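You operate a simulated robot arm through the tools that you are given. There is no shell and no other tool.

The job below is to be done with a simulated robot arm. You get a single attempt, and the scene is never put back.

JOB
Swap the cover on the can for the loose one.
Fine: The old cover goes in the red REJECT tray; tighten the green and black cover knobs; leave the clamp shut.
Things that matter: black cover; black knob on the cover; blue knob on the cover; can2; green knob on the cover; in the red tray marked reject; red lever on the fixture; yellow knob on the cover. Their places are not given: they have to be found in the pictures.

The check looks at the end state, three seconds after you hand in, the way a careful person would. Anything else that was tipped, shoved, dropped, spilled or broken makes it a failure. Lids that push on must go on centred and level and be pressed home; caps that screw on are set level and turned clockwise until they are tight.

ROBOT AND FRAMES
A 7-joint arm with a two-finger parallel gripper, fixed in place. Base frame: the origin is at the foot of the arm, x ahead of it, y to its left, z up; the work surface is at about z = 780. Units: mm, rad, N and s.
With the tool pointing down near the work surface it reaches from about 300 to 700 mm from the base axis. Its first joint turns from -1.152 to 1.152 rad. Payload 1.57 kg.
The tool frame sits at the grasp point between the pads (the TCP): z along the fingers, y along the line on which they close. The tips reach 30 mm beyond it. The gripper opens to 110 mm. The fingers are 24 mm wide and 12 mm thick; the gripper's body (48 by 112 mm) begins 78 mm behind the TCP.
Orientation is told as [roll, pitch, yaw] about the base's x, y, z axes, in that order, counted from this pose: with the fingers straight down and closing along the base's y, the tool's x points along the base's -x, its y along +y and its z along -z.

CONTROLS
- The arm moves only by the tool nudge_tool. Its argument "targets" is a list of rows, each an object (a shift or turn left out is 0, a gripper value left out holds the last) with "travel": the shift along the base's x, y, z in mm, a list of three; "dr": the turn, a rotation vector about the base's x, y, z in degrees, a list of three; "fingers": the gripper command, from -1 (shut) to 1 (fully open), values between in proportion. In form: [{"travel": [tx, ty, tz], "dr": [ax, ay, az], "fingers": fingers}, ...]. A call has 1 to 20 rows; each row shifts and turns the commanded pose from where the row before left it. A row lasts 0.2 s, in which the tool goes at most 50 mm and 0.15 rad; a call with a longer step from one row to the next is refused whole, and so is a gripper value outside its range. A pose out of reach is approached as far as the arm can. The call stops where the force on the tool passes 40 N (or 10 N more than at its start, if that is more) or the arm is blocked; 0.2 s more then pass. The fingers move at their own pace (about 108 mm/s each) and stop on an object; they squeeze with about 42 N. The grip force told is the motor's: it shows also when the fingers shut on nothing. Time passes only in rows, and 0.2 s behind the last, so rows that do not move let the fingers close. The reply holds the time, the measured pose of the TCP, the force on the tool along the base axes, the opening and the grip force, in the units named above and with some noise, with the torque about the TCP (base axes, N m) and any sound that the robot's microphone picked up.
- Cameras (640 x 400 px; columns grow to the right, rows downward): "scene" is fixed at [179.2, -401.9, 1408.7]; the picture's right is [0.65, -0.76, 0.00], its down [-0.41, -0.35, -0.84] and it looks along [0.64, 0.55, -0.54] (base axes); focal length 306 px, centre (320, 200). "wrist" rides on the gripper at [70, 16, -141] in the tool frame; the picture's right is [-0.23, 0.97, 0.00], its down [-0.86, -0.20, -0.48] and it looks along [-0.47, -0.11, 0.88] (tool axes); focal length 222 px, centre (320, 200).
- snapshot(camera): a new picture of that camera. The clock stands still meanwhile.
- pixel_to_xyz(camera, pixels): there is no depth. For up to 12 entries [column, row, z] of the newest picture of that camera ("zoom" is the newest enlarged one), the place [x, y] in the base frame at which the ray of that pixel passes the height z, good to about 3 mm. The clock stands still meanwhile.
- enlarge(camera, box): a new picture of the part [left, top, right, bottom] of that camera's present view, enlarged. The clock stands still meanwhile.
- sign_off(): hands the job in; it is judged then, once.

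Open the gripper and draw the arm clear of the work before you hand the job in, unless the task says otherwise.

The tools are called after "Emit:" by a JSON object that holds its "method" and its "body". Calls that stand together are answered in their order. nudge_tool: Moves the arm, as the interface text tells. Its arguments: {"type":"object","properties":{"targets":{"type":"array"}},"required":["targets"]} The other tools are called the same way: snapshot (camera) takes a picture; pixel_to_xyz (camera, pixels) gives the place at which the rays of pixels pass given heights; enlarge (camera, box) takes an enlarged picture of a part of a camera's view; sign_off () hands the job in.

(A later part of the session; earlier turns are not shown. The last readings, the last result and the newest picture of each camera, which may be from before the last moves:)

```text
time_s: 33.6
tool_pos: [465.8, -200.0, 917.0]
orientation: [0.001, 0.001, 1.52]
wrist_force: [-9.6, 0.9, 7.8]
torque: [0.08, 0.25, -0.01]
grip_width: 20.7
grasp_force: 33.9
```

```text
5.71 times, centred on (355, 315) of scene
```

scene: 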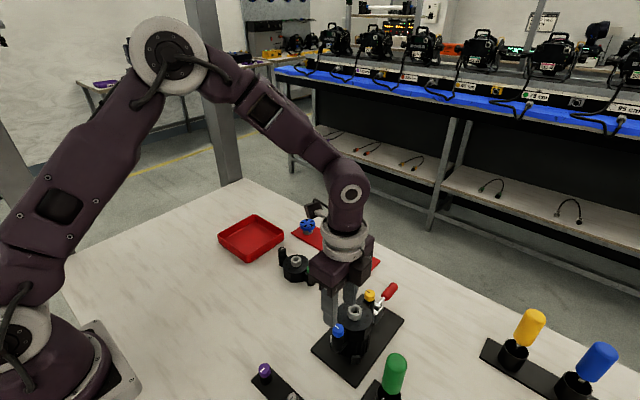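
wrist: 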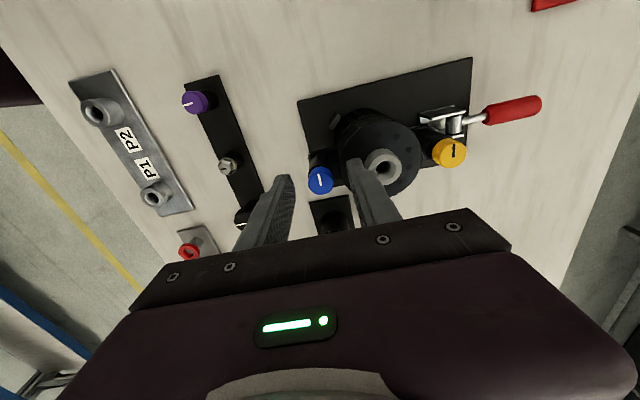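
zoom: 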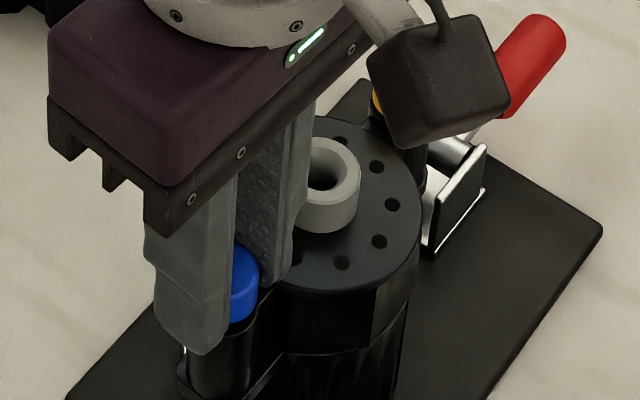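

The blue knob has now turned about 350° CCW (line back at +y). I'll release, lift clear, and compare the heights of blue and yellow.

Emit:
{"method": "nudge_tool", "body": {"targets": [{"fingers": -0.345}, {"travel": [0, 0, 0]}, {"travel": [0, 0, 20]}, {"travel": [0, 0, 30]}, {"travel": [-40, 0, 20]}, {"travel": [-40, 20, 20]}, {"travel": [-40, 20, 20]}, {"travel": [0, 0, 0]}]}}

Emit:
{"method": "enlarge", "body": {"camera": "scene", "box": [310, 280, 400, 350]}}

Emit:
{"method": "snapshot", "body": {"camera": "wrist"}}

```text
time_s: 35.4
tool_pos: [346.3, -158.0, 1028.4]
orientation: [0.0, -0.002, 1.52]
wrist_force: [-0.4, -0.1, -0.6]
torque: [-0.01, -0.02, -0.01]
grip_width: 36.1
grasp_force: 0.0
```

```text
5.71 times, centred on (355, 315) of scene
```

zoom: 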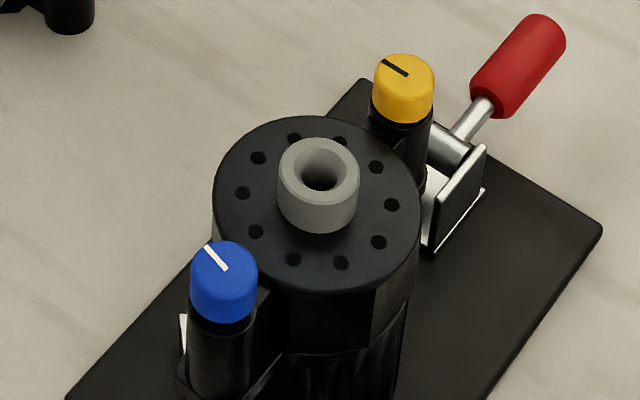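

```text
taken
```

wrist: 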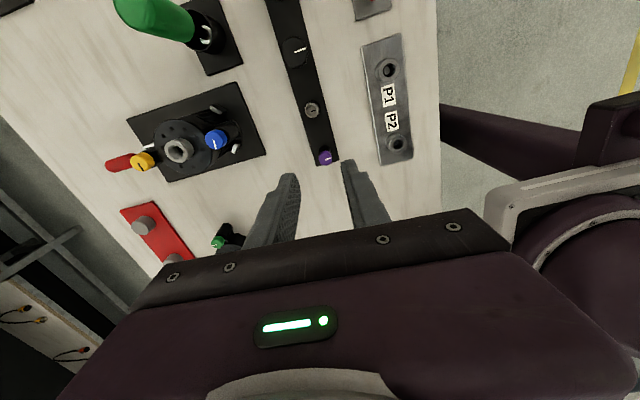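

Comparing with the earlier zoom, the blue cap rose by ~10 zoom px (≈4 mm), so it's unscrewing; the loose cover's knobs sit similarly proud of the boss. Now I move over the yellow knob (≈576.5,-199) while turning back to about -83° yaw.

Emit:
{"method": "nudge_tool", "body": {"targets": [{"travel": [11.5, -2, 0], "dr": [0, 0, -8.5]}, {"travel": [11.5, -2, 0], "dr": [0, 0, -8.5]}, {"travel": [11.5, -2, 0], "dr": [0, 0, -8.5]}, {"travel": [11.5, -2, 0], "dr": [0, 0, -8.5]}, {"travel": [11.5, -2, 0], "dr": [0, 0, -8.5]}, {"travel": [11.5, -2, 0], "dr": [0, 0, -8.5]}, {"travel": [11.5, -2, 0], "dr": [0, 0, -8.5]}, {"travel": [11.5, -2, 0], "dr": [0, 0, -8.5]}, {"travel": [11.5, -2, 0], "dr": [0, 0, -8.5]}, {"travel": [11.5, -2, 0], "dr": [0, 0, -8.5]}, {"travel": [11.5, -2, 0], "dr": [0, 0, -8.5]}, {"travel": [11.5, -2, 0], "dr": [0, 0, -8.5]}, {"travel": [11.5, -2, 0], "dr": [0, 0, -8.5]}, {"travel": [11.5, -2, 0], "dr": [0, 0, -8.5]}, {"travel": [11.5, -2, 0], "dr": [0, 0, -8.5]}, {"travel": [11.5, -2, 0], "dr": [0, 0, -8.5]}, {"travel": [11.5, -2, 0], "dr": [0, 0, -8.5]}, {"travel": [11.5, -2, 0], "dr": [0, 0, -8.5]}, {"travel": [11.5, -2, 0], "dr": [0, 0, -8.5]}, {"travel": [11.5, -2, 0], "dr": [0, 0, -8.5]}]}}

Emit:
{"method": "nudge_tool", "body": {"targets": [{"travel": [0, 0, -20]}, {"travel": [0, 0, -20]}, {"travel": [0, 0, -20]}, {"travel": [0, 0, -15]}, {"travel": [0, 0, 0]}]}}

Emit:
{"method": "enlarge", "body": {"camera": "wrist", "box": [230, 100, 410, 220]}}

```text
time_s: 39.6
tool_pos: [576.0, -199.7, 1026.5]
orientation: [0.0, -0.001, -1.452]
wrist_force: [-0.5, -0.1, 0.0]
torque: [0.01, -0.01, 0.0]
grip_width: 36.5
grasp_force: 0.0
```

```text
time_s: 40.8
tool_pos: [576.2, -197.6, 949.4]
orientation: [0.0, 0.0, -1.449]
wrist_force: [0.8, -0.4, -0.5]
torque: [0.01, 0.02, -0.01]
grip_width: 36.3
grasp_force: 0.1
```

```text
3.33 times, centred on (320, 160) of wrist
```

zoom: 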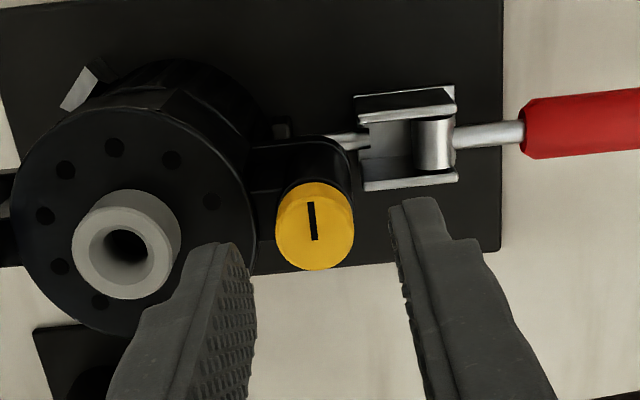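

Yellow computes to about (575,-199.5). I'll shift (-1,-2), lower to z≈916 and close on it, then read the force.

Emit:
{"method": "nudge_tool", "body": {"targets": [{"travel": [-1, -2, -10]}, {"travel": [0, 0, -10]}, {"travel": [0, 0, -8]}, {"travel": [0, 0, -5]}, {"travel": [0, 0, 0]}]}}

Emit:
{"method": "enlarge", "body": {"camera": "wrist", "box": [230, 100, 410, 220]}}

```text
time_s: 42.0
tool_pos: [574.9, -200.5, 917.7]
orientation: [0.0, 0.001, -1.448]
wrist_force: [0.5, -0.5, -0.3]
torque: [0.03, -0.02, 0.01]
grip_width: 36.1
grasp_force: 0.1
```

```text
3.33 times, centred on (320, 160) of wrist
```

zoom: 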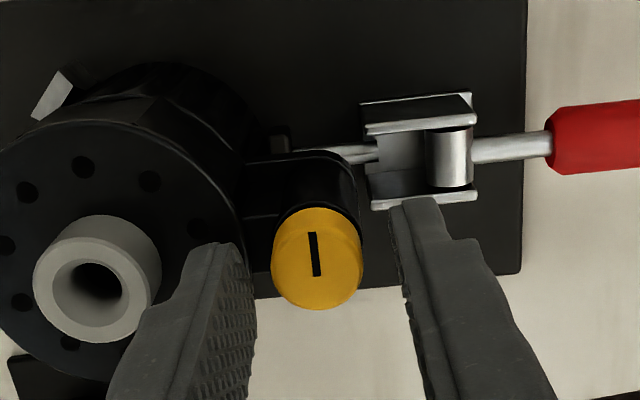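

The gaps match the pattern that was nearly centered before. Closing on the yellow cap.

Emit:
{"method": "nudge_tool", "body": {"targets": [{"fingers": -1}, {"travel": [0, 0, 0]}, {"travel": [0, 0, 0]}]}}

```text
time_s: 42.8
tool_pos: [574.9, -202.3, 917.2]
orientation: [0.0, -0.002, -1.447]
wrist_force: [-1.6, -1.5, -0.3]
torque: [0.01, 0.18, 0.01]
grip_width: 20.3
grasp_force: 34.1
```

Well centered (forces under 2 N). Turning yellow CCW in steps of about 68°, watching forces.

Emit:
{"method": "nudge_tool", "body": {"targets": [{"dr": [0, 0, 8.5]}, {"dr": [0, 0, 8.5]}, {"dr": [0, 0, 8.5]}, {"dr": [0, 0, 8.5]}, {"dr": [0, 0, 8.5]}, {"dr": [0, 0, 8.5]}, {"travel": [0, 0, 0]}]}}

```text
time_s: 44.4
tool_pos: [575.8, -201.4, 917.7]
orientation: [0.001, -0.003, -0.558]
wrist_force: [1.6, 2.5, 9.1]
torque: [0.18, 0.1, -0.04]
grip_width: 20.4
grasp_force: 33.7
```

Forces remain small with a slight upward push from the rising knob. Continuing CCW with +0.1 mm rise per row.

Emit:
{"method": "nudge_tool", "body": {"targets": [{"travel": [0, 0.3, 0.5], "dr": [0, 0, 8.5]}, {"travel": [0, 0, 0.1], "dr": [0, 0, 8.5]}, {"travel": [0, 0, 0.1], "dr": [0, 0, 8.5]}, {"travel": [0, 0, 0.1], "dr": [0, 0, 8.5]}, {"travel": [0, 0, 0.1], "dr": [0, 0, 8.5]}, {"travel": [0, 0, 0.1], "dr": [0, 0, 8.5]}, {"travel": [0, 0, 0.1], "dr": [0, 0, 8.5]}, {"travel": [0, 0, 0]}]}}

```text
time_s: 46.2
tool_pos: [575.1, -200.5, 919.8]
orientation: [0.002, -0.002, 0.482]
wrist_force: [3.4, 12.9, 1.8]
torque: [0.58, -0.16, -0.04]
grip_width: 20.1
grasp_force: 33.9
```

Yaw is 28° now, with +13 N in y. I'll shift +1 mm in y and continue CCW to about +87°.

Emit:
{"method": "nudge_tool", "body": {"targets": [{"travel": [0.2, 1, 0.1], "dr": [0, 0, 8.5]}, {"travel": [0, 0, 0.1], "dr": [0, 0, 8.5]}, {"travel": [0, 0, 0.1], "dr": [0, 0, 8.5]}, {"travel": [0, 0, 0.1], "dr": [0, 0, 8.5]}, {"travel": [0, 0, 0.1], "dr": [0, 0, 8.5]}, {"travel": [0, 0, 0.1], "dr": [0, 0, 8.5]}, {"travel": [0, 0, 0.1], "dr": [0, 0, 8.5]}, {"travel": [0, 0, 0]}]}}

```text
time_s: 48.0
tool_pos: [574.2, -199.4, 918.9]
orientation: [0.001, 0.001, 1.519]
wrist_force: [-8.0, 21.1, 5.6]
torque: [0.7, 0.24, -0.05]
grip_width: 20.5
grasp_force: 33.8
```

First bite gave about 170°. I'll release, rotate back 170°, and take a second bite.

Emit:
{"method": "nudge_tool", "body": {"targets": [{"fingers": -0.345}, {"travel": [0, 0, 0]}, {"dr": [0, 0, -8.5]}, {"dr": [0, 0, -8.5]}, {"dr": [0, 0, -8.5]}, {"dr": [0, 0, -8.5]}, {"dr": [0, 0, -8.5]}, {"dr": [0, 0, -8.5]}, {"dr": [0, 0, -8.5]}, {"dr": [0, 0, -8.5]}, {"dr": [0, 0, -8.5]}, {"dr": [0, 0, -8.5]}, {"travel": [0, 0, 0]}]}}

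Emit:
{"method": "nudge_tool", "body": {"targets": [{"dr": [0, 0, -8.5]}, {"dr": [0, 0, -8.5]}, {"dr": [0, 0, -8.5]}, {"dr": [0, 0, -8.5]}, {"dr": [0, 0, -8.5]}, {"dr": [0, 0, -8.5]}, {"dr": [0, 0, -8.5]}, {"dr": [0, 0, -8.5]}, {"dr": [0, 0, -8.5]}, {"dr": [0, 0, -8.5]}, {"travel": [0, 0, 0]}]}}

Emit:
{"method": "enlarge", "body": {"camera": "wrist", "box": [230, 100, 410, 220]}}

```text
time_s: 50.8
tool_pos: [576.0, -199.4, 919.6]
orientation: [0.0, 0.001, 0.033]
wrist_force: [-0.2, -0.3, 0.5]
torque: [0.03, -0.02, 0.0]
grip_width: 36.2
grasp_force: 0.1
```

```text
time_s: 53.2
tool_pos: [573.9, -198.6, 918.9]
orientation: [-0.001, 0.001, -1.449]
wrist_force: [0.1, 0.2, -0.2]
torque: [0.06, -0.01, -0.03]
grip_width: 36.0
grasp_force: 0.1
```

```text
3.33 times, centred on (320, 160) of wrist
```

zoom: 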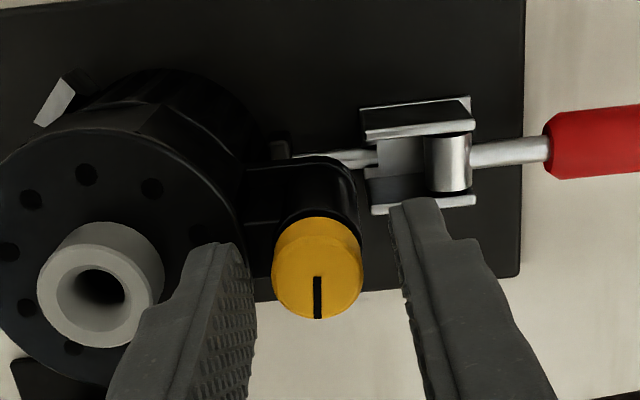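

The yellow line now points to -y. I'll shift (+0.7,-1.7), close, and turn CCW again.

Emit:
{"method": "nudge_tool", "body": {"targets": [{"travel": [0.7, -1.7, 0]}, {"fingers": -1}, {"travel": [0, 0, 0]}, {"travel": [0, 0, 0]}, {"dr": [0, 0, 8.5]}, {"dr": [0, 0, 8.5]}, {"travel": [0, 0, 0.1], "dr": [0, 0, 8.5]}, {"travel": [0, 0, 0.1], "dr": [0, 0, 8.5]}, {"travel": [0, 0, 0.1], "dr": [0, 0, 8.5]}, {"travel": [0, 0, 0.1], "dr": [0, 0, 8.5]}, {"travel": [0, 0, 0]}]}}

```text
time_s: 55.6
tool_pos: [574.9, -201.6, 921.1]
orientation: [0.004, 0.0, -0.556]
wrist_force: [-13.0, 8.0, 1.1]
torque: [0.17, 0.52, -0.04]
grip_width: 20.4
grasp_force: 33.4
```

Forces (-13,8). I'll shift (-1,+0.7) and keep turning CCW.

Emit:
{"method": "nudge_tool", "body": {"targets": [{"travel": [-1, 0.7, 0.1], "dr": [0, 0, 8.5]}, {"travel": [0, 0, 0.1], "dr": [0, 0, 8.5]}, {"travel": [0, 0, 0.1], "dr": [0, 0, 8.5]}, {"travel": [0, 0, 0.1], "dr": [0, 0, 8.5]}, {"travel": [0, 0, 0.1], "dr": [0, 0, 8.5]}, {"travel": [0, 0, 0.1], "dr": [0, 0, 8.5]}, {"travel": [0, 0, 0.1], "dr": [0, 0, 8.5]}, {"travel": [0, 0, 0]}]}}

Emit:
{"method": "nudge_tool", "body": {"targets": [{"travel": [0, 0.3, 0.1], "dr": [0, 0, 8.5]}, {"travel": [0, 0, 0.1], "dr": [0, 0, 8.5]}, {"travel": [0, 0, 0.1], "dr": [0, 0, 8.5]}, {"travel": [0, 0, 0.1], "dr": [0, 0, 8.5]}, {"travel": [0, 0, 0.1], "dr": [0, 0, 8.5]}, {"travel": [0, 0, 0.1], "dr": [0, 0, 8.5]}, {"travel": [0, 0, 0.1], "dr": [0, 0, 8.5]}, {"travel": [0, 0, 0]}]}}

```text
time_s: 57.4
tool_pos: [576.2, -199.7, 922.1]
orientation: [0.003, 0.0, 0.482]
wrist_force: [-2.8, 14.3, -0.3]
torque: [0.71, -0.19, 0.01]
grip_width: 20.3
grasp_force: 34.0
```

```text
time_s: 59.2
tool_pos: [574.1, -200.7, 920.8]
orientation: [0.003, 0.001, 1.521]
wrist_force: [-6.5, 21.1, 10.7]
torque: [0.81, 0.43, -0.03]
grip_width: 20.5
grasp_force: 33.6
```

Yellow has turned ≈340° CCW. I'll release, lift, and move aside to compare the knob heights.

Emit:
{"method": "nudge_tool", "body": {"targets": [{"fingers": -0.345}, {"travel": [0, 0, 0]}, {"travel": [0, 0, 25]}, {"travel": [0, 0, 30]}, {"travel": [-20, 30, 20]}, {"travel": [-20, 40, 10]}, {"travel": [-20, 40, 0]}, {"travel": [-20, 30, 0]}, {"travel": [0, 0, 0]}]}}

Emit:
{"method": "enlarge", "body": {"camera": "scene", "box": [310, 280, 400, 350]}}

Emit:
{"method": "enlarge", "body": {"camera": "scene", "box": [250, 225, 340, 295]}}

```text
time_s: 61.2
tool_pos: [494.3, -60.9, 1003.8]
orientation: [0.0, 0.0, 1.518]
wrist_force: [-0.2, -0.9, 0.1]
torque: [-0.02, 0.03, 0.0]
grip_width: 36.2
grasp_force: 0.0
```

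```text
5.71 times, centred on (355, 315) of scene
```

zoom: 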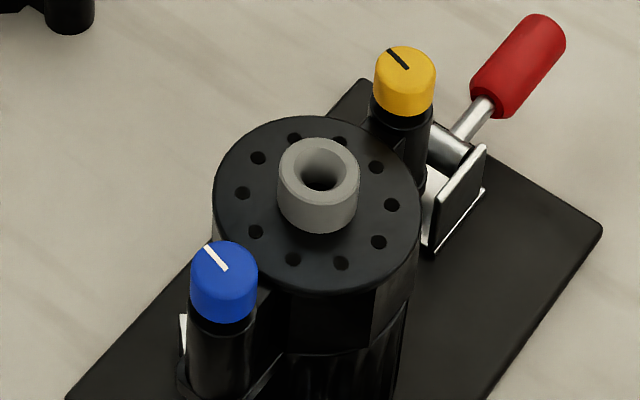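

```text
5.71 times, centred on (295, 260) of scene
```

zoom: 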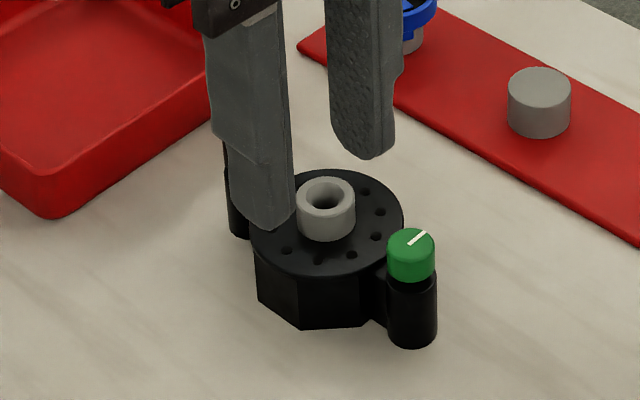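

Yellow also rose (~3.5 mm). I'll zoom in tighter on green and on blue to compare how far the loose cover's screw stands out relative to these.

Emit:
{"method": "enlarge", "body": {"camera": "scene", "box": [298, 255, 328, 275]}}

Emit:
{"method": "enlarge", "body": {"camera": "scene", "box": [323, 318, 353, 338]}}

Emit:
{"method": "enlarge", "body": {"camera": "scene", "box": [355, 286, 385, 306]}}

```text
16.00 times, centred on (313, 265) of scene
```

zoom: 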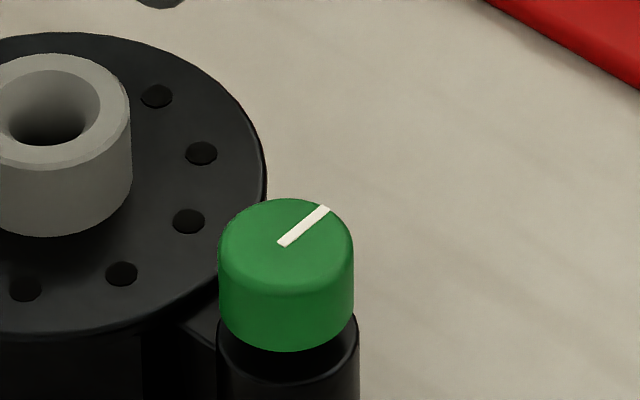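

```text
16.00 times, centred on (338, 328) of scene
```

zoom: 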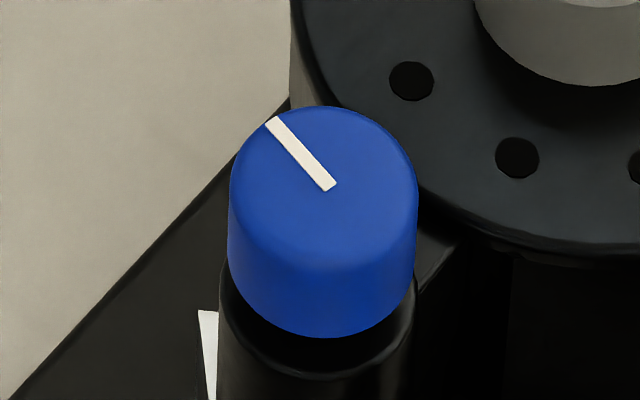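

```text
16.00 times, centred on (370, 296) of scene
```

zoom: 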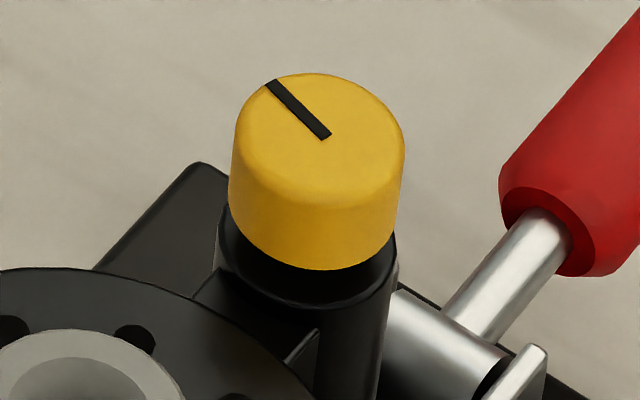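

Cap-to-post gaps on blue and yellow now match the loose cover's green (ratio ≈0.22 of the cap width), so both are loosened about the same. Next I check the tray's corners to know its size before lifting the cover.

Emit:
{"method": "snapshot", "body": {"camera": "scene"}}

Emit:
{"method": "pixel_to_xyz", "body": {"camera": "scene", "pixels": [[252.5, 215.5, 810], [283.7, 232.5, 810], [248, 256, 810], [218.5, 234.9, 810], [283.7, 240, 780], [248, 262, 780], [219.5, 243, 780]]}}

Emit:
{"method": "snapshot", "body": {"camera": "wrist"}}

```text
taken
```

scene: 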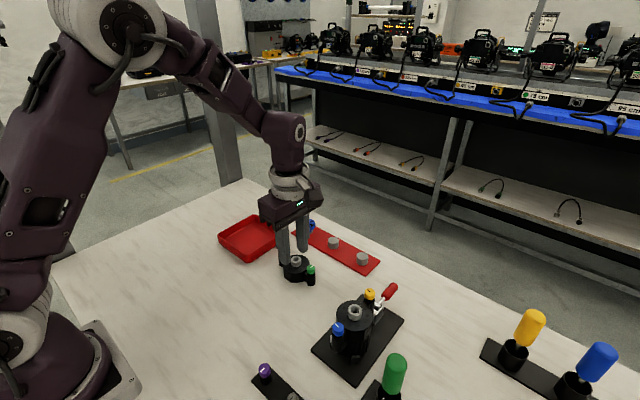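

```text
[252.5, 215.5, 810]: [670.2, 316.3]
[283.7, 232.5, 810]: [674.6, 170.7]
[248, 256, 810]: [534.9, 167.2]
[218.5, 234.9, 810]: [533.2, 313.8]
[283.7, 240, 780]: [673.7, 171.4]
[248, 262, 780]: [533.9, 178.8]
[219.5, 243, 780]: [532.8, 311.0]
```

```text
taken
```

wrist: 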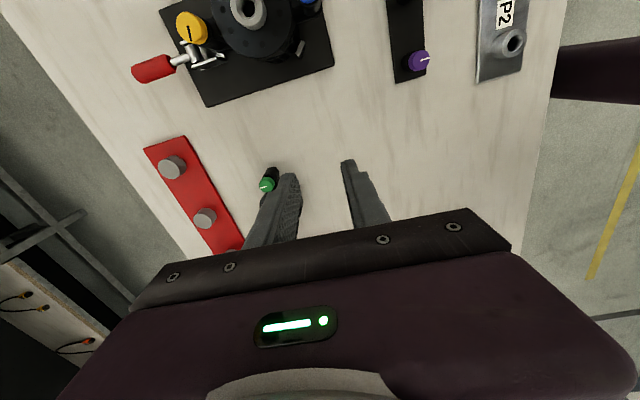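

The tray spans about x 534–672, y 168–315 (center ≈(603,242)), so the cover should lie diagonally in it. Now I go above the boss of the old cover (≈520.7,-199.5) with yaw 0 and the fingers opened to 60 mm.

Emit:
{"method": "nudge_tool", "body": {"targets": [{"travel": [2.4, -12.6, 0], "dr": [0, 0, -8], "fingers": 0.09}, {"travel": [2.4, -12.6, 0], "dr": [0, 0, -8]}, {"travel": [2.4, -12.6, 0], "dr": [0, 0, -8]}, {"travel": [2.4, -12.6, 0], "dr": [0, 0, -8]}, {"travel": [2.4, -12.6, 0], "dr": [0, 0, -8]}, {"travel": [2.4, -12.6, 0], "dr": [0, 0, -8]}, {"travel": [2.4, -12.6, 0], "dr": [0, 0, -8]}, {"travel": [2.4, -12.6, 0], "dr": [0, 0, -8]}, {"travel": [2.4, -12.6, 0], "dr": [0, 0, -8]}, {"travel": [2.4, -12.6, -10], "dr": [0, 0, -8]}, {"travel": [2.4, -12.6, -20], "dr": [0, 0, -7]}, {"travel": [0, 0, -20]}, {"travel": [0, 0, 0]}]}}

Emit:
{"method": "snapshot", "body": {"camera": "wrist"}}

Emit:
{"method": "enlarge", "body": {"camera": "scene", "box": [290, 250, 410, 350]}}

```text
time_s: 64.0
tool_pos: [521.2, -197.1, 956.6]
orientation: [0.0, -0.001, -0.003]
wrist_force: [0.0, -0.8, 0.2]
torque: [0.0, 0.0, 0.01]
grip_width: 60.0
grasp_force: 0.0
```

```text
taken
```

wrist: 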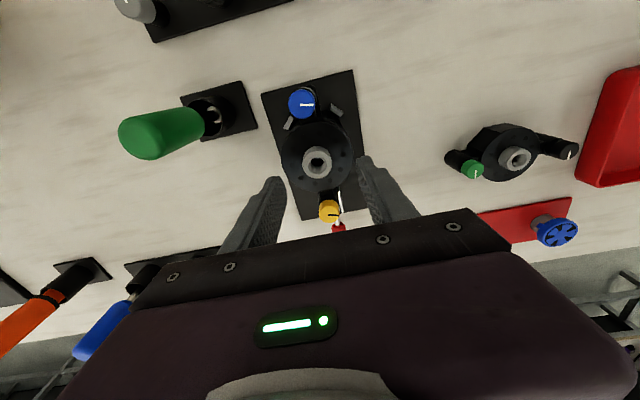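

```text
4.00 times, centred on (350, 300) of scene
```

zoom: 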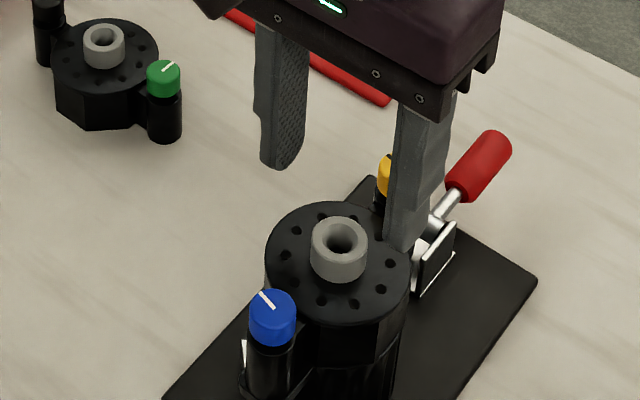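

From this view the boss is at about (519.5,-200). I'll shift (-1,-3), and descend in stages to z≈917 first.

Emit:
{"method": "nudge_tool", "body": {"targets": [{"travel": [-1, -3, -10]}, {"travel": [0, 0, -15]}, {"travel": [0, 0, -14]}, {"travel": [0, 0, 0]}]}}

Emit:
{"method": "enlarge", "body": {"camera": "wrist", "box": [230, 100, 410, 220]}}

Emit:
{"method": "enlarge", "body": {"camera": "scene", "box": [310, 280, 400, 350]}}

```text
time_s: 65.0
tool_pos: [520.1, -200.5, 919.0]
orientation: [-0.001, 0.001, 0.0]
wrist_force: [0.3, 1.0, 0.2]
torque: [-0.02, 0.0, 0.03]
grip_width: 59.9
grasp_force: 0.0
```

```text
3.33 times, centred on (320, 160) of wrist
```

zoom: 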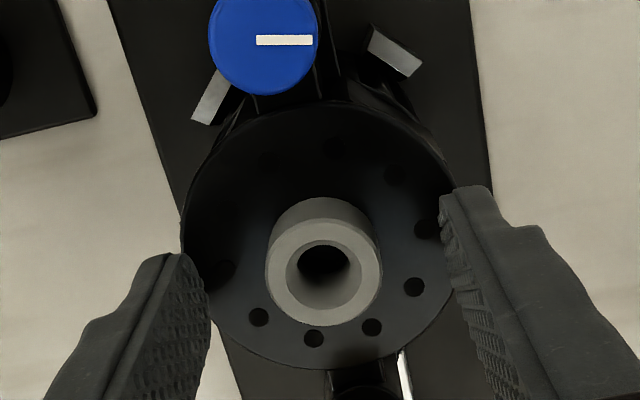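

```text
5.71 times, centred on (355, 315) of scene
```

zoom: 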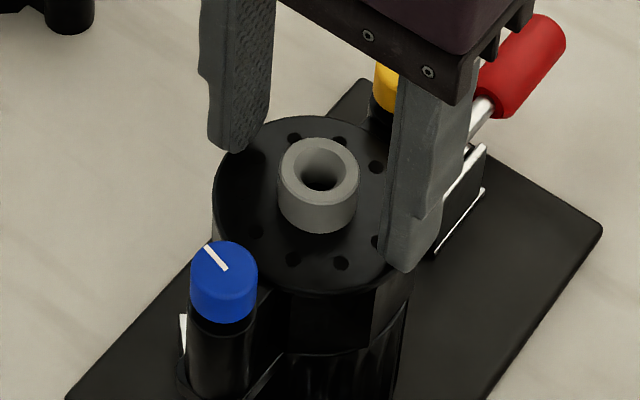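

Boss is nicely between the pads. I'll descend 6 mm in small steps and watch for contact with the disc.

Emit:
{"method": "nudge_tool", "body": {"targets": [{"travel": [0, 0, -2]}, {"travel": [0, 0, -2]}, {"travel": [0, 0, -2]}, {"travel": [0, 0, 0]}]}}

Emit:
{"method": "enlarge", "body": {"camera": "scene", "box": [310, 280, 400, 350]}}

```text
time_s: 66.0
tool_pos: [520.1, -201.1, 914.7]
orientation: [-0.002, -0.002, 0.0]
wrist_force: [-5.0, 2.4, 9.7]
torque: [0.25, 0.23, 0.08]
grip_width: 59.8
grasp_force: 0.1
stopped in row 4: the force on the tool passed its limit at 42 N (the readings are from after the stop); the commanded pose is now the measured one
```

```text
5.71 times, centred on (355, 315) of scene
```

zoom: 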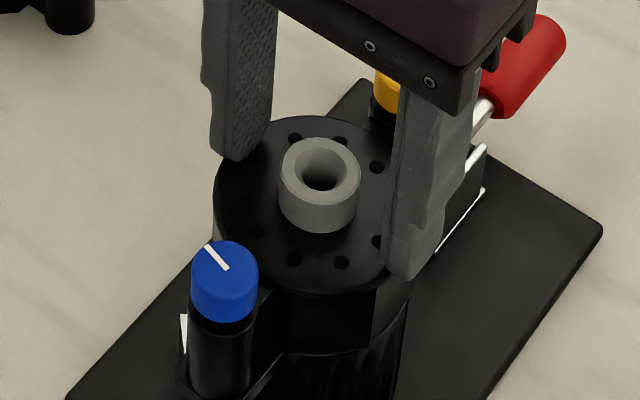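

The tips touched the disc at tool z≈914.7, so the disc top is at ≈884.5. I'll raise 2 mm to relieve and then close on the boss.

Emit:
{"method": "nudge_tool", "body": {"targets": [{"travel": [0, 0, 2]}, {"travel": [0, 0, 0]}, {"fingers": -1}, {"travel": [0, 0, 0]}, {"travel": [0, 0, 0]}]}}

Emit:
{"method": "enlarge", "body": {"camera": "scene", "box": [310, 280, 400, 350]}}

```text
time_s: 67.2
tool_pos: [520.7, -200.4, 915.8]
orientation: [0.001, -0.003, 0.001]
wrist_force: [-0.5, 10.6, 3.0]
torque: [0.52, 0.02, -0.04]
grip_width: 23.7
grasp_force: 35.8
```

```text
5.71 times, centred on (355, 315) of scene
```

zoom: 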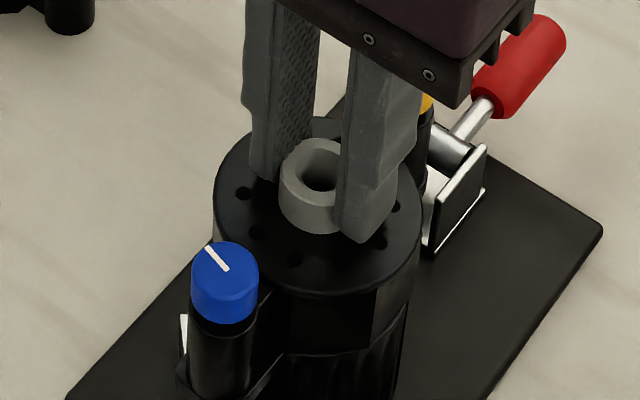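

Gripped the boss (23.7 mm). I'll relieve y by +1 mm and try lifting gently by 4 mm, watching the force.

Emit:
{"method": "nudge_tool", "body": {"targets": [{"travel": [0, 1, 0]}, {"travel": [0, 0, 1]}, {"travel": [0, 0, 1]}, {"travel": [0, 0, 1]}, {"travel": [0, 0, 1]}, {"travel": [0, 0, 0]}]}}

Emit:
{"method": "enlarge", "body": {"camera": "scene", "box": [310, 280, 400, 350]}}

```text
time_s: 68.6
tool_pos: [521.5, -199.7, 920.1]
orientation: [-0.001, -0.001, -0.001]
wrist_force: [0.3, -0.5, -1.6]
torque: [-0.02, 0.0, 0.0]
grip_width: 23.8
grasp_force: 35.5
```

```text
5.71 times, centred on (355, 315) of scene
```

zoom: 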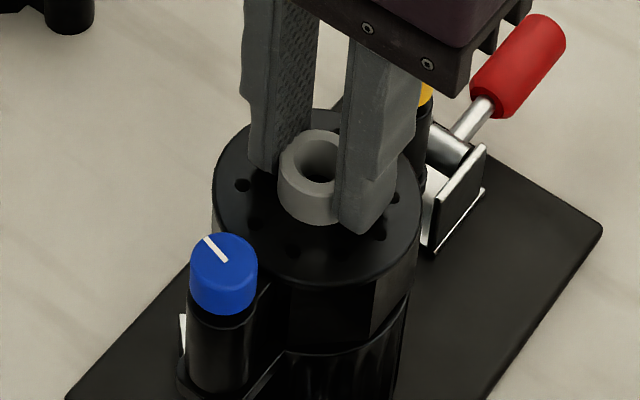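

The cover came up freely (blue cap moved with it, only -1.6 N). I'll lift it straight up another 90 mm.

Emit:
{"method": "nudge_tool", "body": {"targets": [{"travel": [0, 0, 5]}, {"travel": [0, 0, 5]}, {"travel": [0, 0, 10]}, {"travel": [0, 0, 10]}, {"travel": [0, 0, 15]}, {"travel": [0, 0, 15]}, {"travel": [0, 0, 15]}, {"travel": [0, 0, 15]}, {"travel": [0, 0, 0]}]}}

Emit:
{"method": "snapshot", "body": {"camera": "scene"}}

Emit:
{"method": "enlarge", "body": {"camera": "scene", "box": [290, 250, 410, 350]}}

Emit:
{"method": "snapshot", "body": {"camera": "wrist"}}

```text
time_s: 70.6
tool_pos: [523.3, -200.9, 1009.4]
orientation: [0.0, -0.003, 0.0]
wrist_force: [0.2, -0.7, -0.1]
torque: [-0.01, 0.0, 0.06]
grip_width: 0.0
grasp_force: 21.4
```

```text
taken
```

scene: 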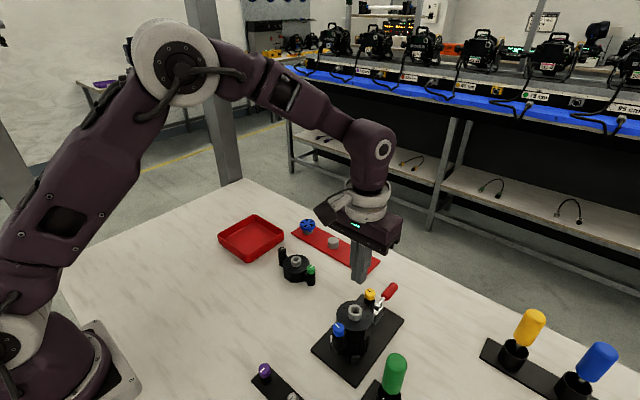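

```text
4.00 times, centred on (350, 300) of scene
```

zoom: 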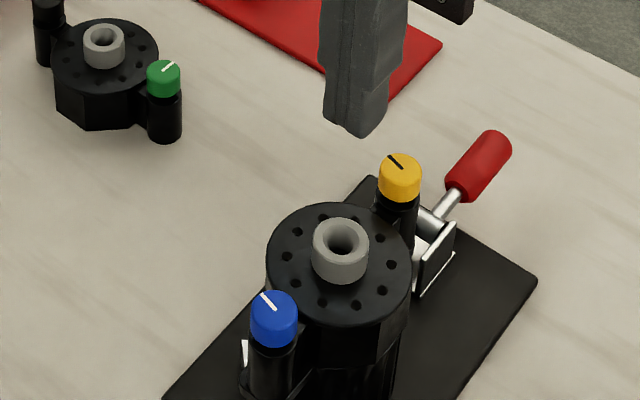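

```text
taken
```

wrist: 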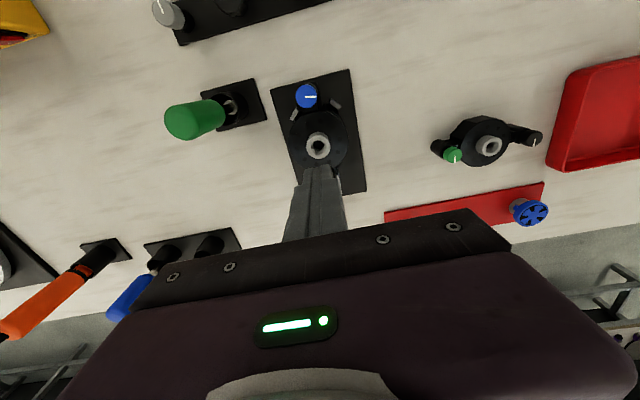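

The fingers closed on nothing: the cover slipped back onto the can after rising ~4 mm, so something still held it. The blue and yellow lines are still ~15–20° short of one full turn (the loose cover's knobs stand at exactly one turn), so I'll loosen both further; first back to blue.

Emit:
{"method": "nudge_tool", "body": {"targets": [{"travel": [-8, 0, 0], "dr": [0, 0, -8.5], "fingers": -0.345}, {"travel": [-8, 0, 0], "dr": [0, 0, -8.5]}, {"travel": [-8, 0, 0], "dr": [0, 0, -8.5]}, {"travel": [-8, 0, -10], "dr": [0, 0, -8.5]}, {"travel": [-8, 0, -10], "dr": [0, 0, -8.5]}, {"travel": [-8, 0, -10], "dr": [0, 0, -8.5]}, {"travel": [-8, 0, -10], "dr": [0, 0, -8.5]}, {"travel": [-1, 0, -15]}, {"travel": [0, 0, -15]}, {"travel": [0, 0, 0]}]}}

Emit:
{"method": "enlarge", "body": {"camera": "wrist", "box": [230, 100, 410, 220]}}

Emit:
{"method": "enlarge", "body": {"camera": "scene", "box": [310, 280, 400, 350]}}

```text
time_s: 72.8
tool_pos: [465.4, -199.2, 939.4]
orientation: [-0.002, -0.002, -1.038]
wrist_force: [-0.4, 0.5, -0.1]
torque: [-0.01, 0.01, 0.02]
grip_width: 35.9
grasp_force: 0.0
```

```text
3.33 times, centred on (320, 160) of wrist
```

zoom: 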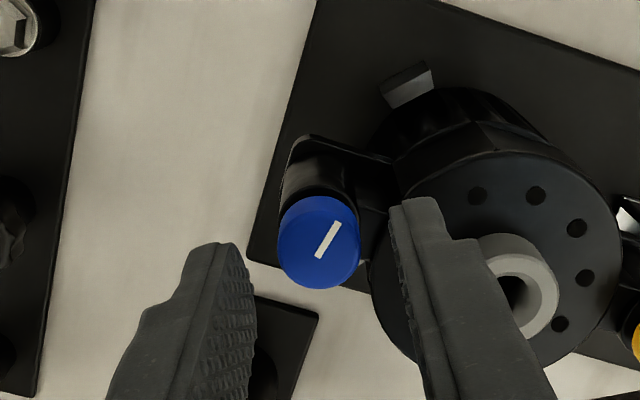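

```text
5.71 times, centred on (355, 315) of scene
```

zoom: 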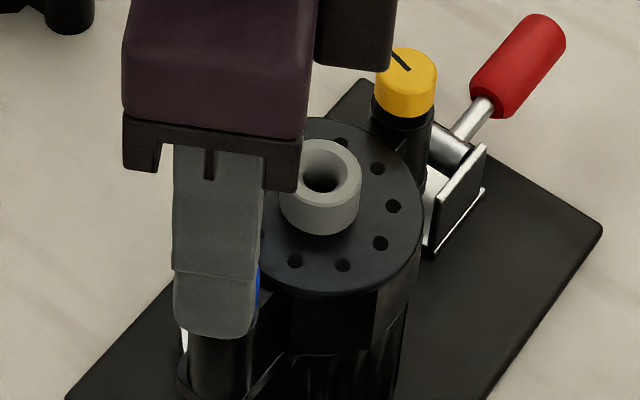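

Blue is between the pads. I'll descend to z≈918, close, and turn CCW about 59° while watching torque.

Emit:
{"method": "nudge_tool", "body": {"targets": [{"travel": [0.6, -0.8, -10]}, {"travel": [0, 0, -10]}, {"travel": [0, 0, 0]}, {"fingers": -1}, {"travel": [0, 0, 0]}, {"travel": [0, 0, 0]}]}}

```text
time_s: 74.2
tool_pos: [466.1, -199.8, 919.2]
orientation: [0.002, -0.003, -1.039]
wrist_force: [1.2, 0.6, 0.2]
torque: [0.09, -0.22, 0.03]
grip_width: 20.5
grasp_force: 33.9
```

Well centered grip. Turning CCW 34°, then reading torque.

Emit:
{"method": "nudge_tool", "body": {"targets": [{"travel": [0, 0, 0.1], "dr": [0, 0, 8.5]}, {"travel": [0, 0, 0.1], "dr": [0, 0, 8.5]}, {"travel": [0, 0, 0.1], "dr": [0, 0, 8.5]}, {"travel": [0, 0, 0.1], "dr": [0, 0, 8.5]}, {"travel": [0, 0, 0]}]}}

Emit:
{"method": "enlarge", "body": {"camera": "wrist", "box": [260, 120, 400, 220]}}

```text
time_s: 75.4
tool_pos: [464.9, -200.5, 920.4]
orientation: [0.001, -0.001, -0.442]
wrist_force: [5.8, 5.2, -4.1]
torque: [0.39, -0.35, -0.11]
grip_width: 20.5
grasp_force: 34.0
```

```text
4.00 times, centred on (330, 170) of wrist
```

zoom: 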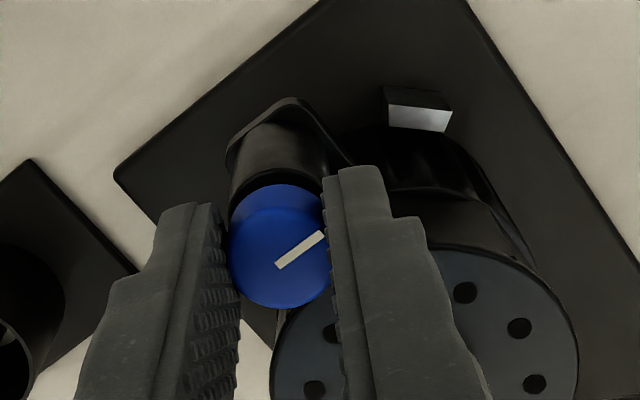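

The line now stands at ~+90° base while the pads slipped on it with torque rising to -0.11: blue has reached its loosened stop at exactly one turn. I'll release and do the same for yellow.

Emit:
{"method": "nudge_tool", "body": {"targets": [{"fingers": -0.345}, {"travel": [0, 0, 0]}, {"travel": [0, 0, 20]}, {"travel": [10, 0, 10], "dr": [0, 0, -8.5]}, {"travel": [25, 0, 0], "dr": [0, 0, -8.5]}, {"travel": [25, 0, 0], "dr": [0, 0, -8.5]}, {"travel": [25, 0, 0], "dr": [0, 0, -8.5]}, {"travel": [25, 0, 0], "dr": [0, 0, -5]}, {"travel": [0, -0.5, 0]}, {"travel": [0, 0, 0]}]}}

Emit:
{"method": "enlarge", "body": {"camera": "wrist", "box": [230, 100, 410, 220]}}

```text
time_s: 77.6
tool_pos: [573.5, -201.7, 951.6]
orientation: [-0.002, -0.003, -1.125]
wrist_force: [0.3, -0.2, -0.4]
torque: [0.0, 0.03, 0.0]
grip_width: 35.9
grasp_force: 0.0
```

```text
3.33 times, centred on (320, 160) of wrist
```

zoom: 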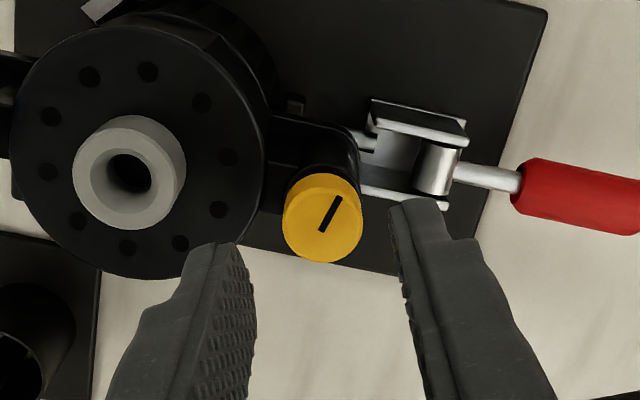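

Now at (573.5,-201.7,951.6). I'll shift (+1.5,+1), descend to ≈919, grip yellow and turn CCW about 42°.

Emit:
{"method": "nudge_tool", "body": {"targets": [{"travel": [1.5, 1, -10]}, {"travel": [0, 0, -12]}, {"travel": [0, 0, -10]}, {"travel": [0, 0, 0]}, {"fingers": -1}, {"travel": [0, 0, 0]}, {"travel": [0, 0, 0]}]}}

Emit:
{"method": "nudge_tool", "body": {"targets": [{"travel": [0, 0, 0.1], "dr": [0, 0, 8.5]}, {"travel": [0, 0, 0.1], "dr": [0, 0, 8.5]}, {"travel": [0, 0, 0.1], "dr": [0, 0, 8.5]}, {"travel": [0, 0, 0.1], "dr": [0, 0, 8.5]}, {"travel": [0, 0, 0], "dr": [0, 0, 8.5]}, {"travel": [0, 0, 0]}]}}

Emit:
{"method": "enlarge", "body": {"camera": "wrist", "box": [260, 120, 400, 220]}}

```text
time_s: 79.2
tool_pos: [575.5, -202.0, 917.2]
orientation: [-0.002, 0.001, -1.127]
wrist_force: [-16.4, -4.5, -0.4]
torque: [-0.13, 0.29, 0.01]
grip_width: 20.5
grasp_force: 33.8
```

```text
time_s: 80.6
tool_pos: [577.5, -201.4, 917.8]
orientation: [-0.003, -0.001, -0.382]
wrist_force: [-10.1, -12.3, -3.6]
torque: [-0.64, 0.33, -0.06]
grip_width: 20.4
grasp_force: 33.9
```

```text
4.00 times, centred on (330, 170) of wrist
```

zoom: 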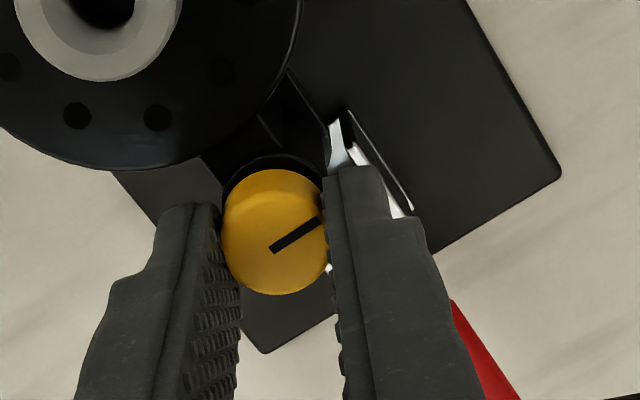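

Yellow's line is also at ≈+90° now (full turn, stop reached). I'll release, go back over the boss at yaw 0 with the fingers at 60 mm, and try lifting more carefully.

Emit:
{"method": "nudge_tool", "body": {"targets": [{"fingers": -0.345}, {"travel": [0, 0, 0]}, {"travel": [0, 0, 15]}, {"travel": [-5, 0, 20], "fingers": 0.09}, {"travel": [-25, 0.5, 0], "dr": [0, 0, 7.5]}, {"travel": [-20, 0.5, 0], "dr": [0, 0, 7.5]}, {"travel": [-5, 0, 0], "dr": [0, 0, 6.9]}, {"travel": [0, 0, 0]}]}}

Emit:
{"method": "enlarge", "body": {"camera": "wrist", "box": [230, 80, 410, 220]}}

```text
time_s: 82.4
tool_pos: [521.2, -199.6, 953.0]
orientation: [0.0, -0.002, -0.001]
wrist_force: [-0.5, 0.8, -0.1]
torque: [0.03, -0.02, -0.01]
grip_width: 59.8
grasp_force: 0.0
```

```text
2.86 times, centred on (320, 150) of wrist
```

zoom: 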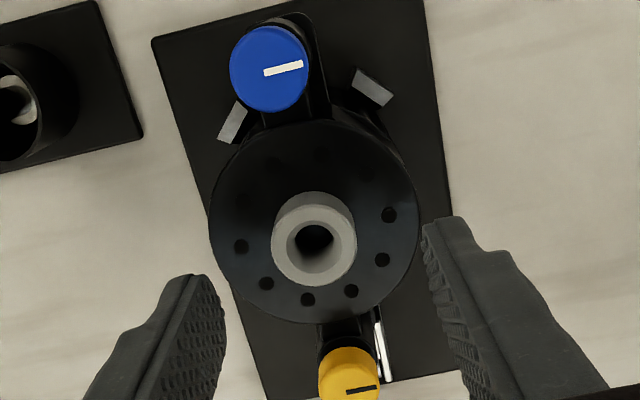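

Lined up over the boss. I'll descend to z≈916.5 and close.

Emit:
{"method": "nudge_tool", "body": {"targets": [{"travel": [-0.5, -0.5, -12]}, {"travel": [0, 0, -12]}, {"travel": [0, 0, -8]}, {"travel": [0, 0, -4]}, {"travel": [0, 0, 0]}]}}

```text
time_s: 83.6
tool_pos: [520.0, -198.1, 916.8]
orientation: [-0.001, -0.001, -0.001]
wrist_force: [0.7, 0.2, -0.1]
torque: [-0.03, 0.0, 0.02]
grip_width: 60.1
grasp_force: 0.1
```

At 916.8 with no contact. I'll shift -1.5 mm in y, close on the boss, then raise 3 mm in small steps.

Emit:
{"method": "nudge_tool", "body": {"targets": [{"travel": [0.5, -1.5, -0.8]}, {"fingers": -1}, {"travel": [0, 0, 0]}, {"travel": [0, 0, 0]}, {"travel": [0, 0, 0]}]}}

Emit:
{"method": "nudge_tool", "body": {"targets": [{"travel": [0, 0, 1]}, {"travel": [0, 0, 1]}, {"travel": [0, 0, 1]}, {"travel": [0, 0, 0]}]}}

```text
time_s: 84.8
tool_pos: [519.9, -200.7, 916.5]
orientation: [-0.002, -0.001, -0.001]
wrist_force: [0.5, -1.9, 1.0]
torque: [-0.14, 0.05, 0.04]
grip_width: 23.8
grasp_force: 35.9
```

```text
time_s: 85.8
tool_pos: [520.7, -200.1, 918.0]
orientation: [0.001, -0.003, -0.002]
wrist_force: [0.7, 0.4, -1.9]
torque: [-0.02, 0.01, 0.02]
grip_width: 23.9
grasp_force: 35.1
```

Only the weight shows (-1.9 N). I'll raise 4 mm more in small steps and check the force.

Emit:
{"method": "nudge_tool", "body": {"targets": [{"travel": [0, 0, 1]}, {"travel": [0, 0, 1]}, {"travel": [0, 0, 1]}, {"travel": [0, 0, 1]}, {"travel": [0, 0, 0]}]}}

Emit:
{"method": "enlarge", "body": {"camera": "scene", "box": [310, 280, 400, 350]}}

```text
time_s: 87.0
tool_pos: [521.5, -202.2, 923.1]
orientation: [-0.001, -0.002, -0.002]
wrist_force: [0.3, 0.3, -2.3]
torque: [0.03, -0.01, 0.0]
grip_width: 23.9
grasp_force: 36.0
```

```text
5.71 times, centred on (355, 315) of scene
```

zoom: 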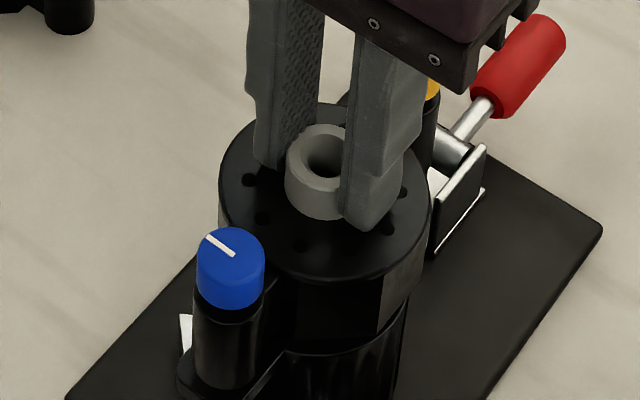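

Raised ~7 mm with just the weight (-2.3 N), so it's free. Continuing up 30 mm slowly.

Emit:
{"method": "nudge_tool", "body": {"targets": [{"travel": [0, 0, 2]}, {"travel": [0, 0, 2]}, {"travel": [0, 0, 2]}, {"travel": [0, 0, 2]}, {"travel": [0, 0, 2]}, {"travel": [0, 0, 2]}, {"travel": [0, 0, 3]}, {"travel": [0, 0, 3]}, {"travel": [0, 0, 4]}, {"travel": [0, 0, 4]}, {"travel": [0, 0, 4]}, {"travel": [0, 0, 0]}]}}

Emit:
{"method": "enlarge", "body": {"camera": "scene", "box": [310, 270, 400, 340]}}

```text
time_s: 89.6
tool_pos: [521.5, -200.9, 954.1]
orientation: [0.0, -0.002, -0.003]
wrist_force: [-0.3, 0.1, -1.9]
torque: [-0.02, -0.01, -0.02]
grip_width: 23.7
grasp_force: 35.9
```

```text
5.71 times, centred on (355, 305) of scene
```

zoom: 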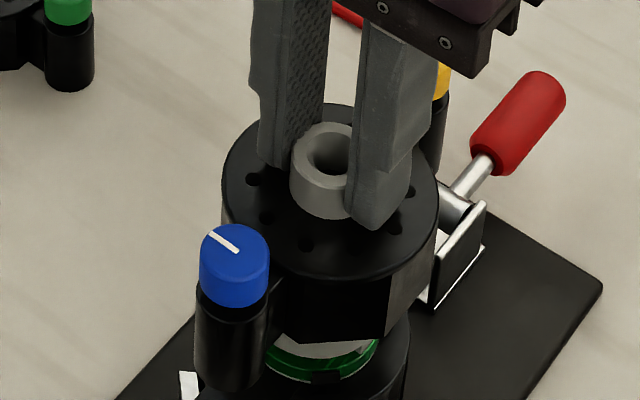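

The cover is off by ~37 mm and a green ring with a white insert shows on the can beneath. I'll lift 45 mm more and look.

Emit:
{"method": "nudge_tool", "body": {"targets": [{"travel": [0, 0, 5]}, {"travel": [0, 0, 5]}, {"travel": [0, 0, 5]}, {"travel": [0, 0, 10]}, {"travel": [0, 0, 10]}, {"travel": [0, 0, 10]}, {"travel": [0, 0, 10]}, {"travel": [0, 0, 0]}]}}

Emit:
{"method": "enlarge", "body": {"camera": "scene", "box": [290, 240, 410, 350]}}

Emit:
{"method": "snapshot", "body": {"camera": "wrist"}}

```text
time_s: 91.4
tool_pos: [520.9, -200.7, 1007.8]
orientation: [-0.001, -0.002, -0.004]
wrist_force: [-0.7, 0.0, -2.2]
torque: [0.03, 0.01, 0.0]
grip_width: 23.7
grasp_force: 36.4
```

```text
3.64 times, centred on (350, 295) of scene
```

zoom: 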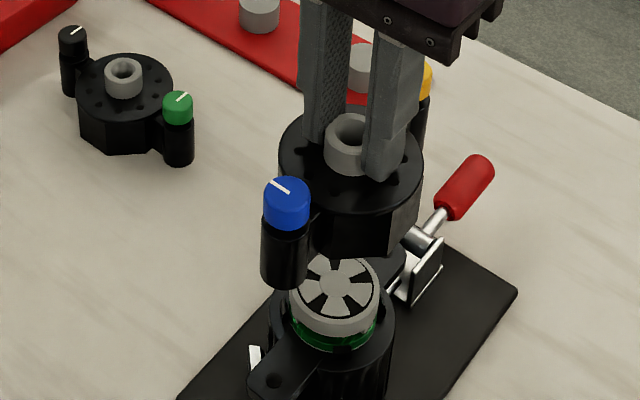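

```text
taken
```

wrist: 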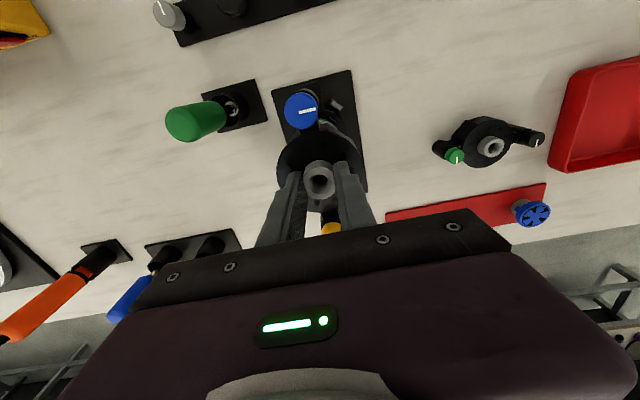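

The can has ears with screw holes along ±x and a white/green insert that stays put, so the new cover must also lie along x. Now I carry the old cover over to the tray at (603,242), turning +45° so it lies diagonally.

Emit:
{"method": "nudge_tool", "body": {"targets": [{"travel": [2, 10, 0]}, {"travel": [4.5, 23, 0], "dr": [0, 0, 2.5]}, {"travel": [4.5, 25, 0], "dr": [0, 0, 2.5]}, {"travel": [4.5, 25, 0], "dr": [0, 0, 2.5]}, {"travel": [4.5, 25, 0], "dr": [0, 0, 2.5]}, {"travel": [4.5, 25, 0], "dr": [0, 0, 2.5]}, {"travel": [4.5, 25, 0], "dr": [0, 0, 2.5]}, {"travel": [4.5, 25, 0], "dr": [0, 0, 2.5]}, {"travel": [4.5, 25, 0], "dr": [0, 0, 2.5]}, {"travel": [4.5, 25, 0], "dr": [0, 0, 2.5]}, {"travel": [4.5, 25, 0], "dr": [0, 0, 2.5]}, {"travel": [4.5, 25, 0], "dr": [0, 0, 2.5]}, {"travel": [4.5, 25, 0], "dr": [0, 0, 2.5]}, {"travel": [4.5, 25, 0], "dr": [0, 0, 2.5]}, {"travel": [4.5, 25, 0], "dr": [0, 0, 2.5]}, {"travel": [4.5, 25, 0], "dr": [0, 0, 2.5]}, {"travel": [4.5, 25, 0], "dr": [0, 0, 2.5]}, {"travel": [4.5, 25, 0], "dr": [0, 0, 2.5]}, {"travel": [4, 10, 0], "dr": [0, 0, 2.5]}, {"travel": [0, 0, 0]}]}}

Emit:
{"method": "snapshot", "body": {"camera": "scene"}}

Emit:
{"method": "snapshot", "body": {"camera": "wrist"}}

```text
time_s: 95.6
tool_pos: [602.1, 241.4, 1010.2]
orientation: [0.0, -0.002, 0.786]
wrist_force: [0.5, 1.3, -2.0]
torque: [-0.01, -0.01, 0.0]
grip_width: 23.9
grasp_force: 35.7
```

```text
taken
```

scene: 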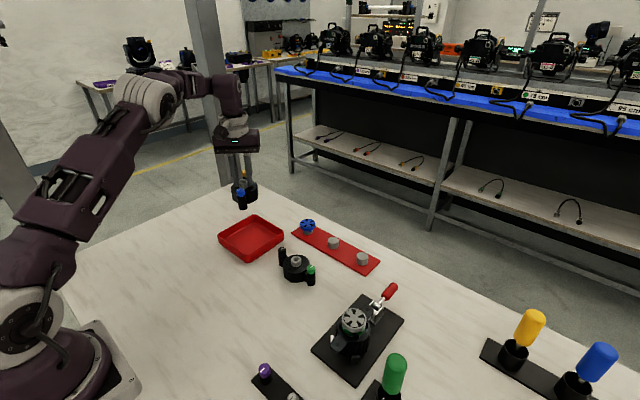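

```text
taken
```

wrist: 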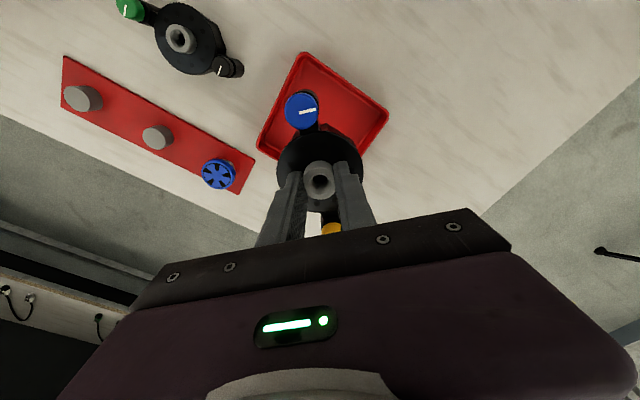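

I'm over the tray. I'll locate its rim corners from this wrist view to centre the drop.

Emit:
{"method": "pixel_to_xyz", "body": {"camera": "wrist", "pixels": [[301, 53, 805], [388, 109, 805], [258, 145, 805], [301, 53, 805], [388, 109, 805], [258, 145, 805], [303, 68, 785], [375, 110, 785]]}}

Emit:
{"method": "enlarge", "body": {"camera": "wrist", "box": [240, 40, 400, 180]}}

```text
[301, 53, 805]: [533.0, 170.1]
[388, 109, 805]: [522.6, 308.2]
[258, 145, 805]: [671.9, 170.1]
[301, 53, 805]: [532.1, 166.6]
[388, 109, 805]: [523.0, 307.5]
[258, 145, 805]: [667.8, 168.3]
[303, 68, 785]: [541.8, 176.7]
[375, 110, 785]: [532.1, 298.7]
```

```text
2.86 times, centred on (320, 110) of wrist
```

zoom: 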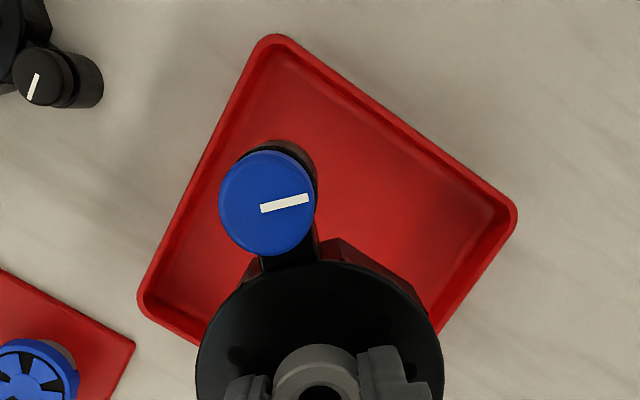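

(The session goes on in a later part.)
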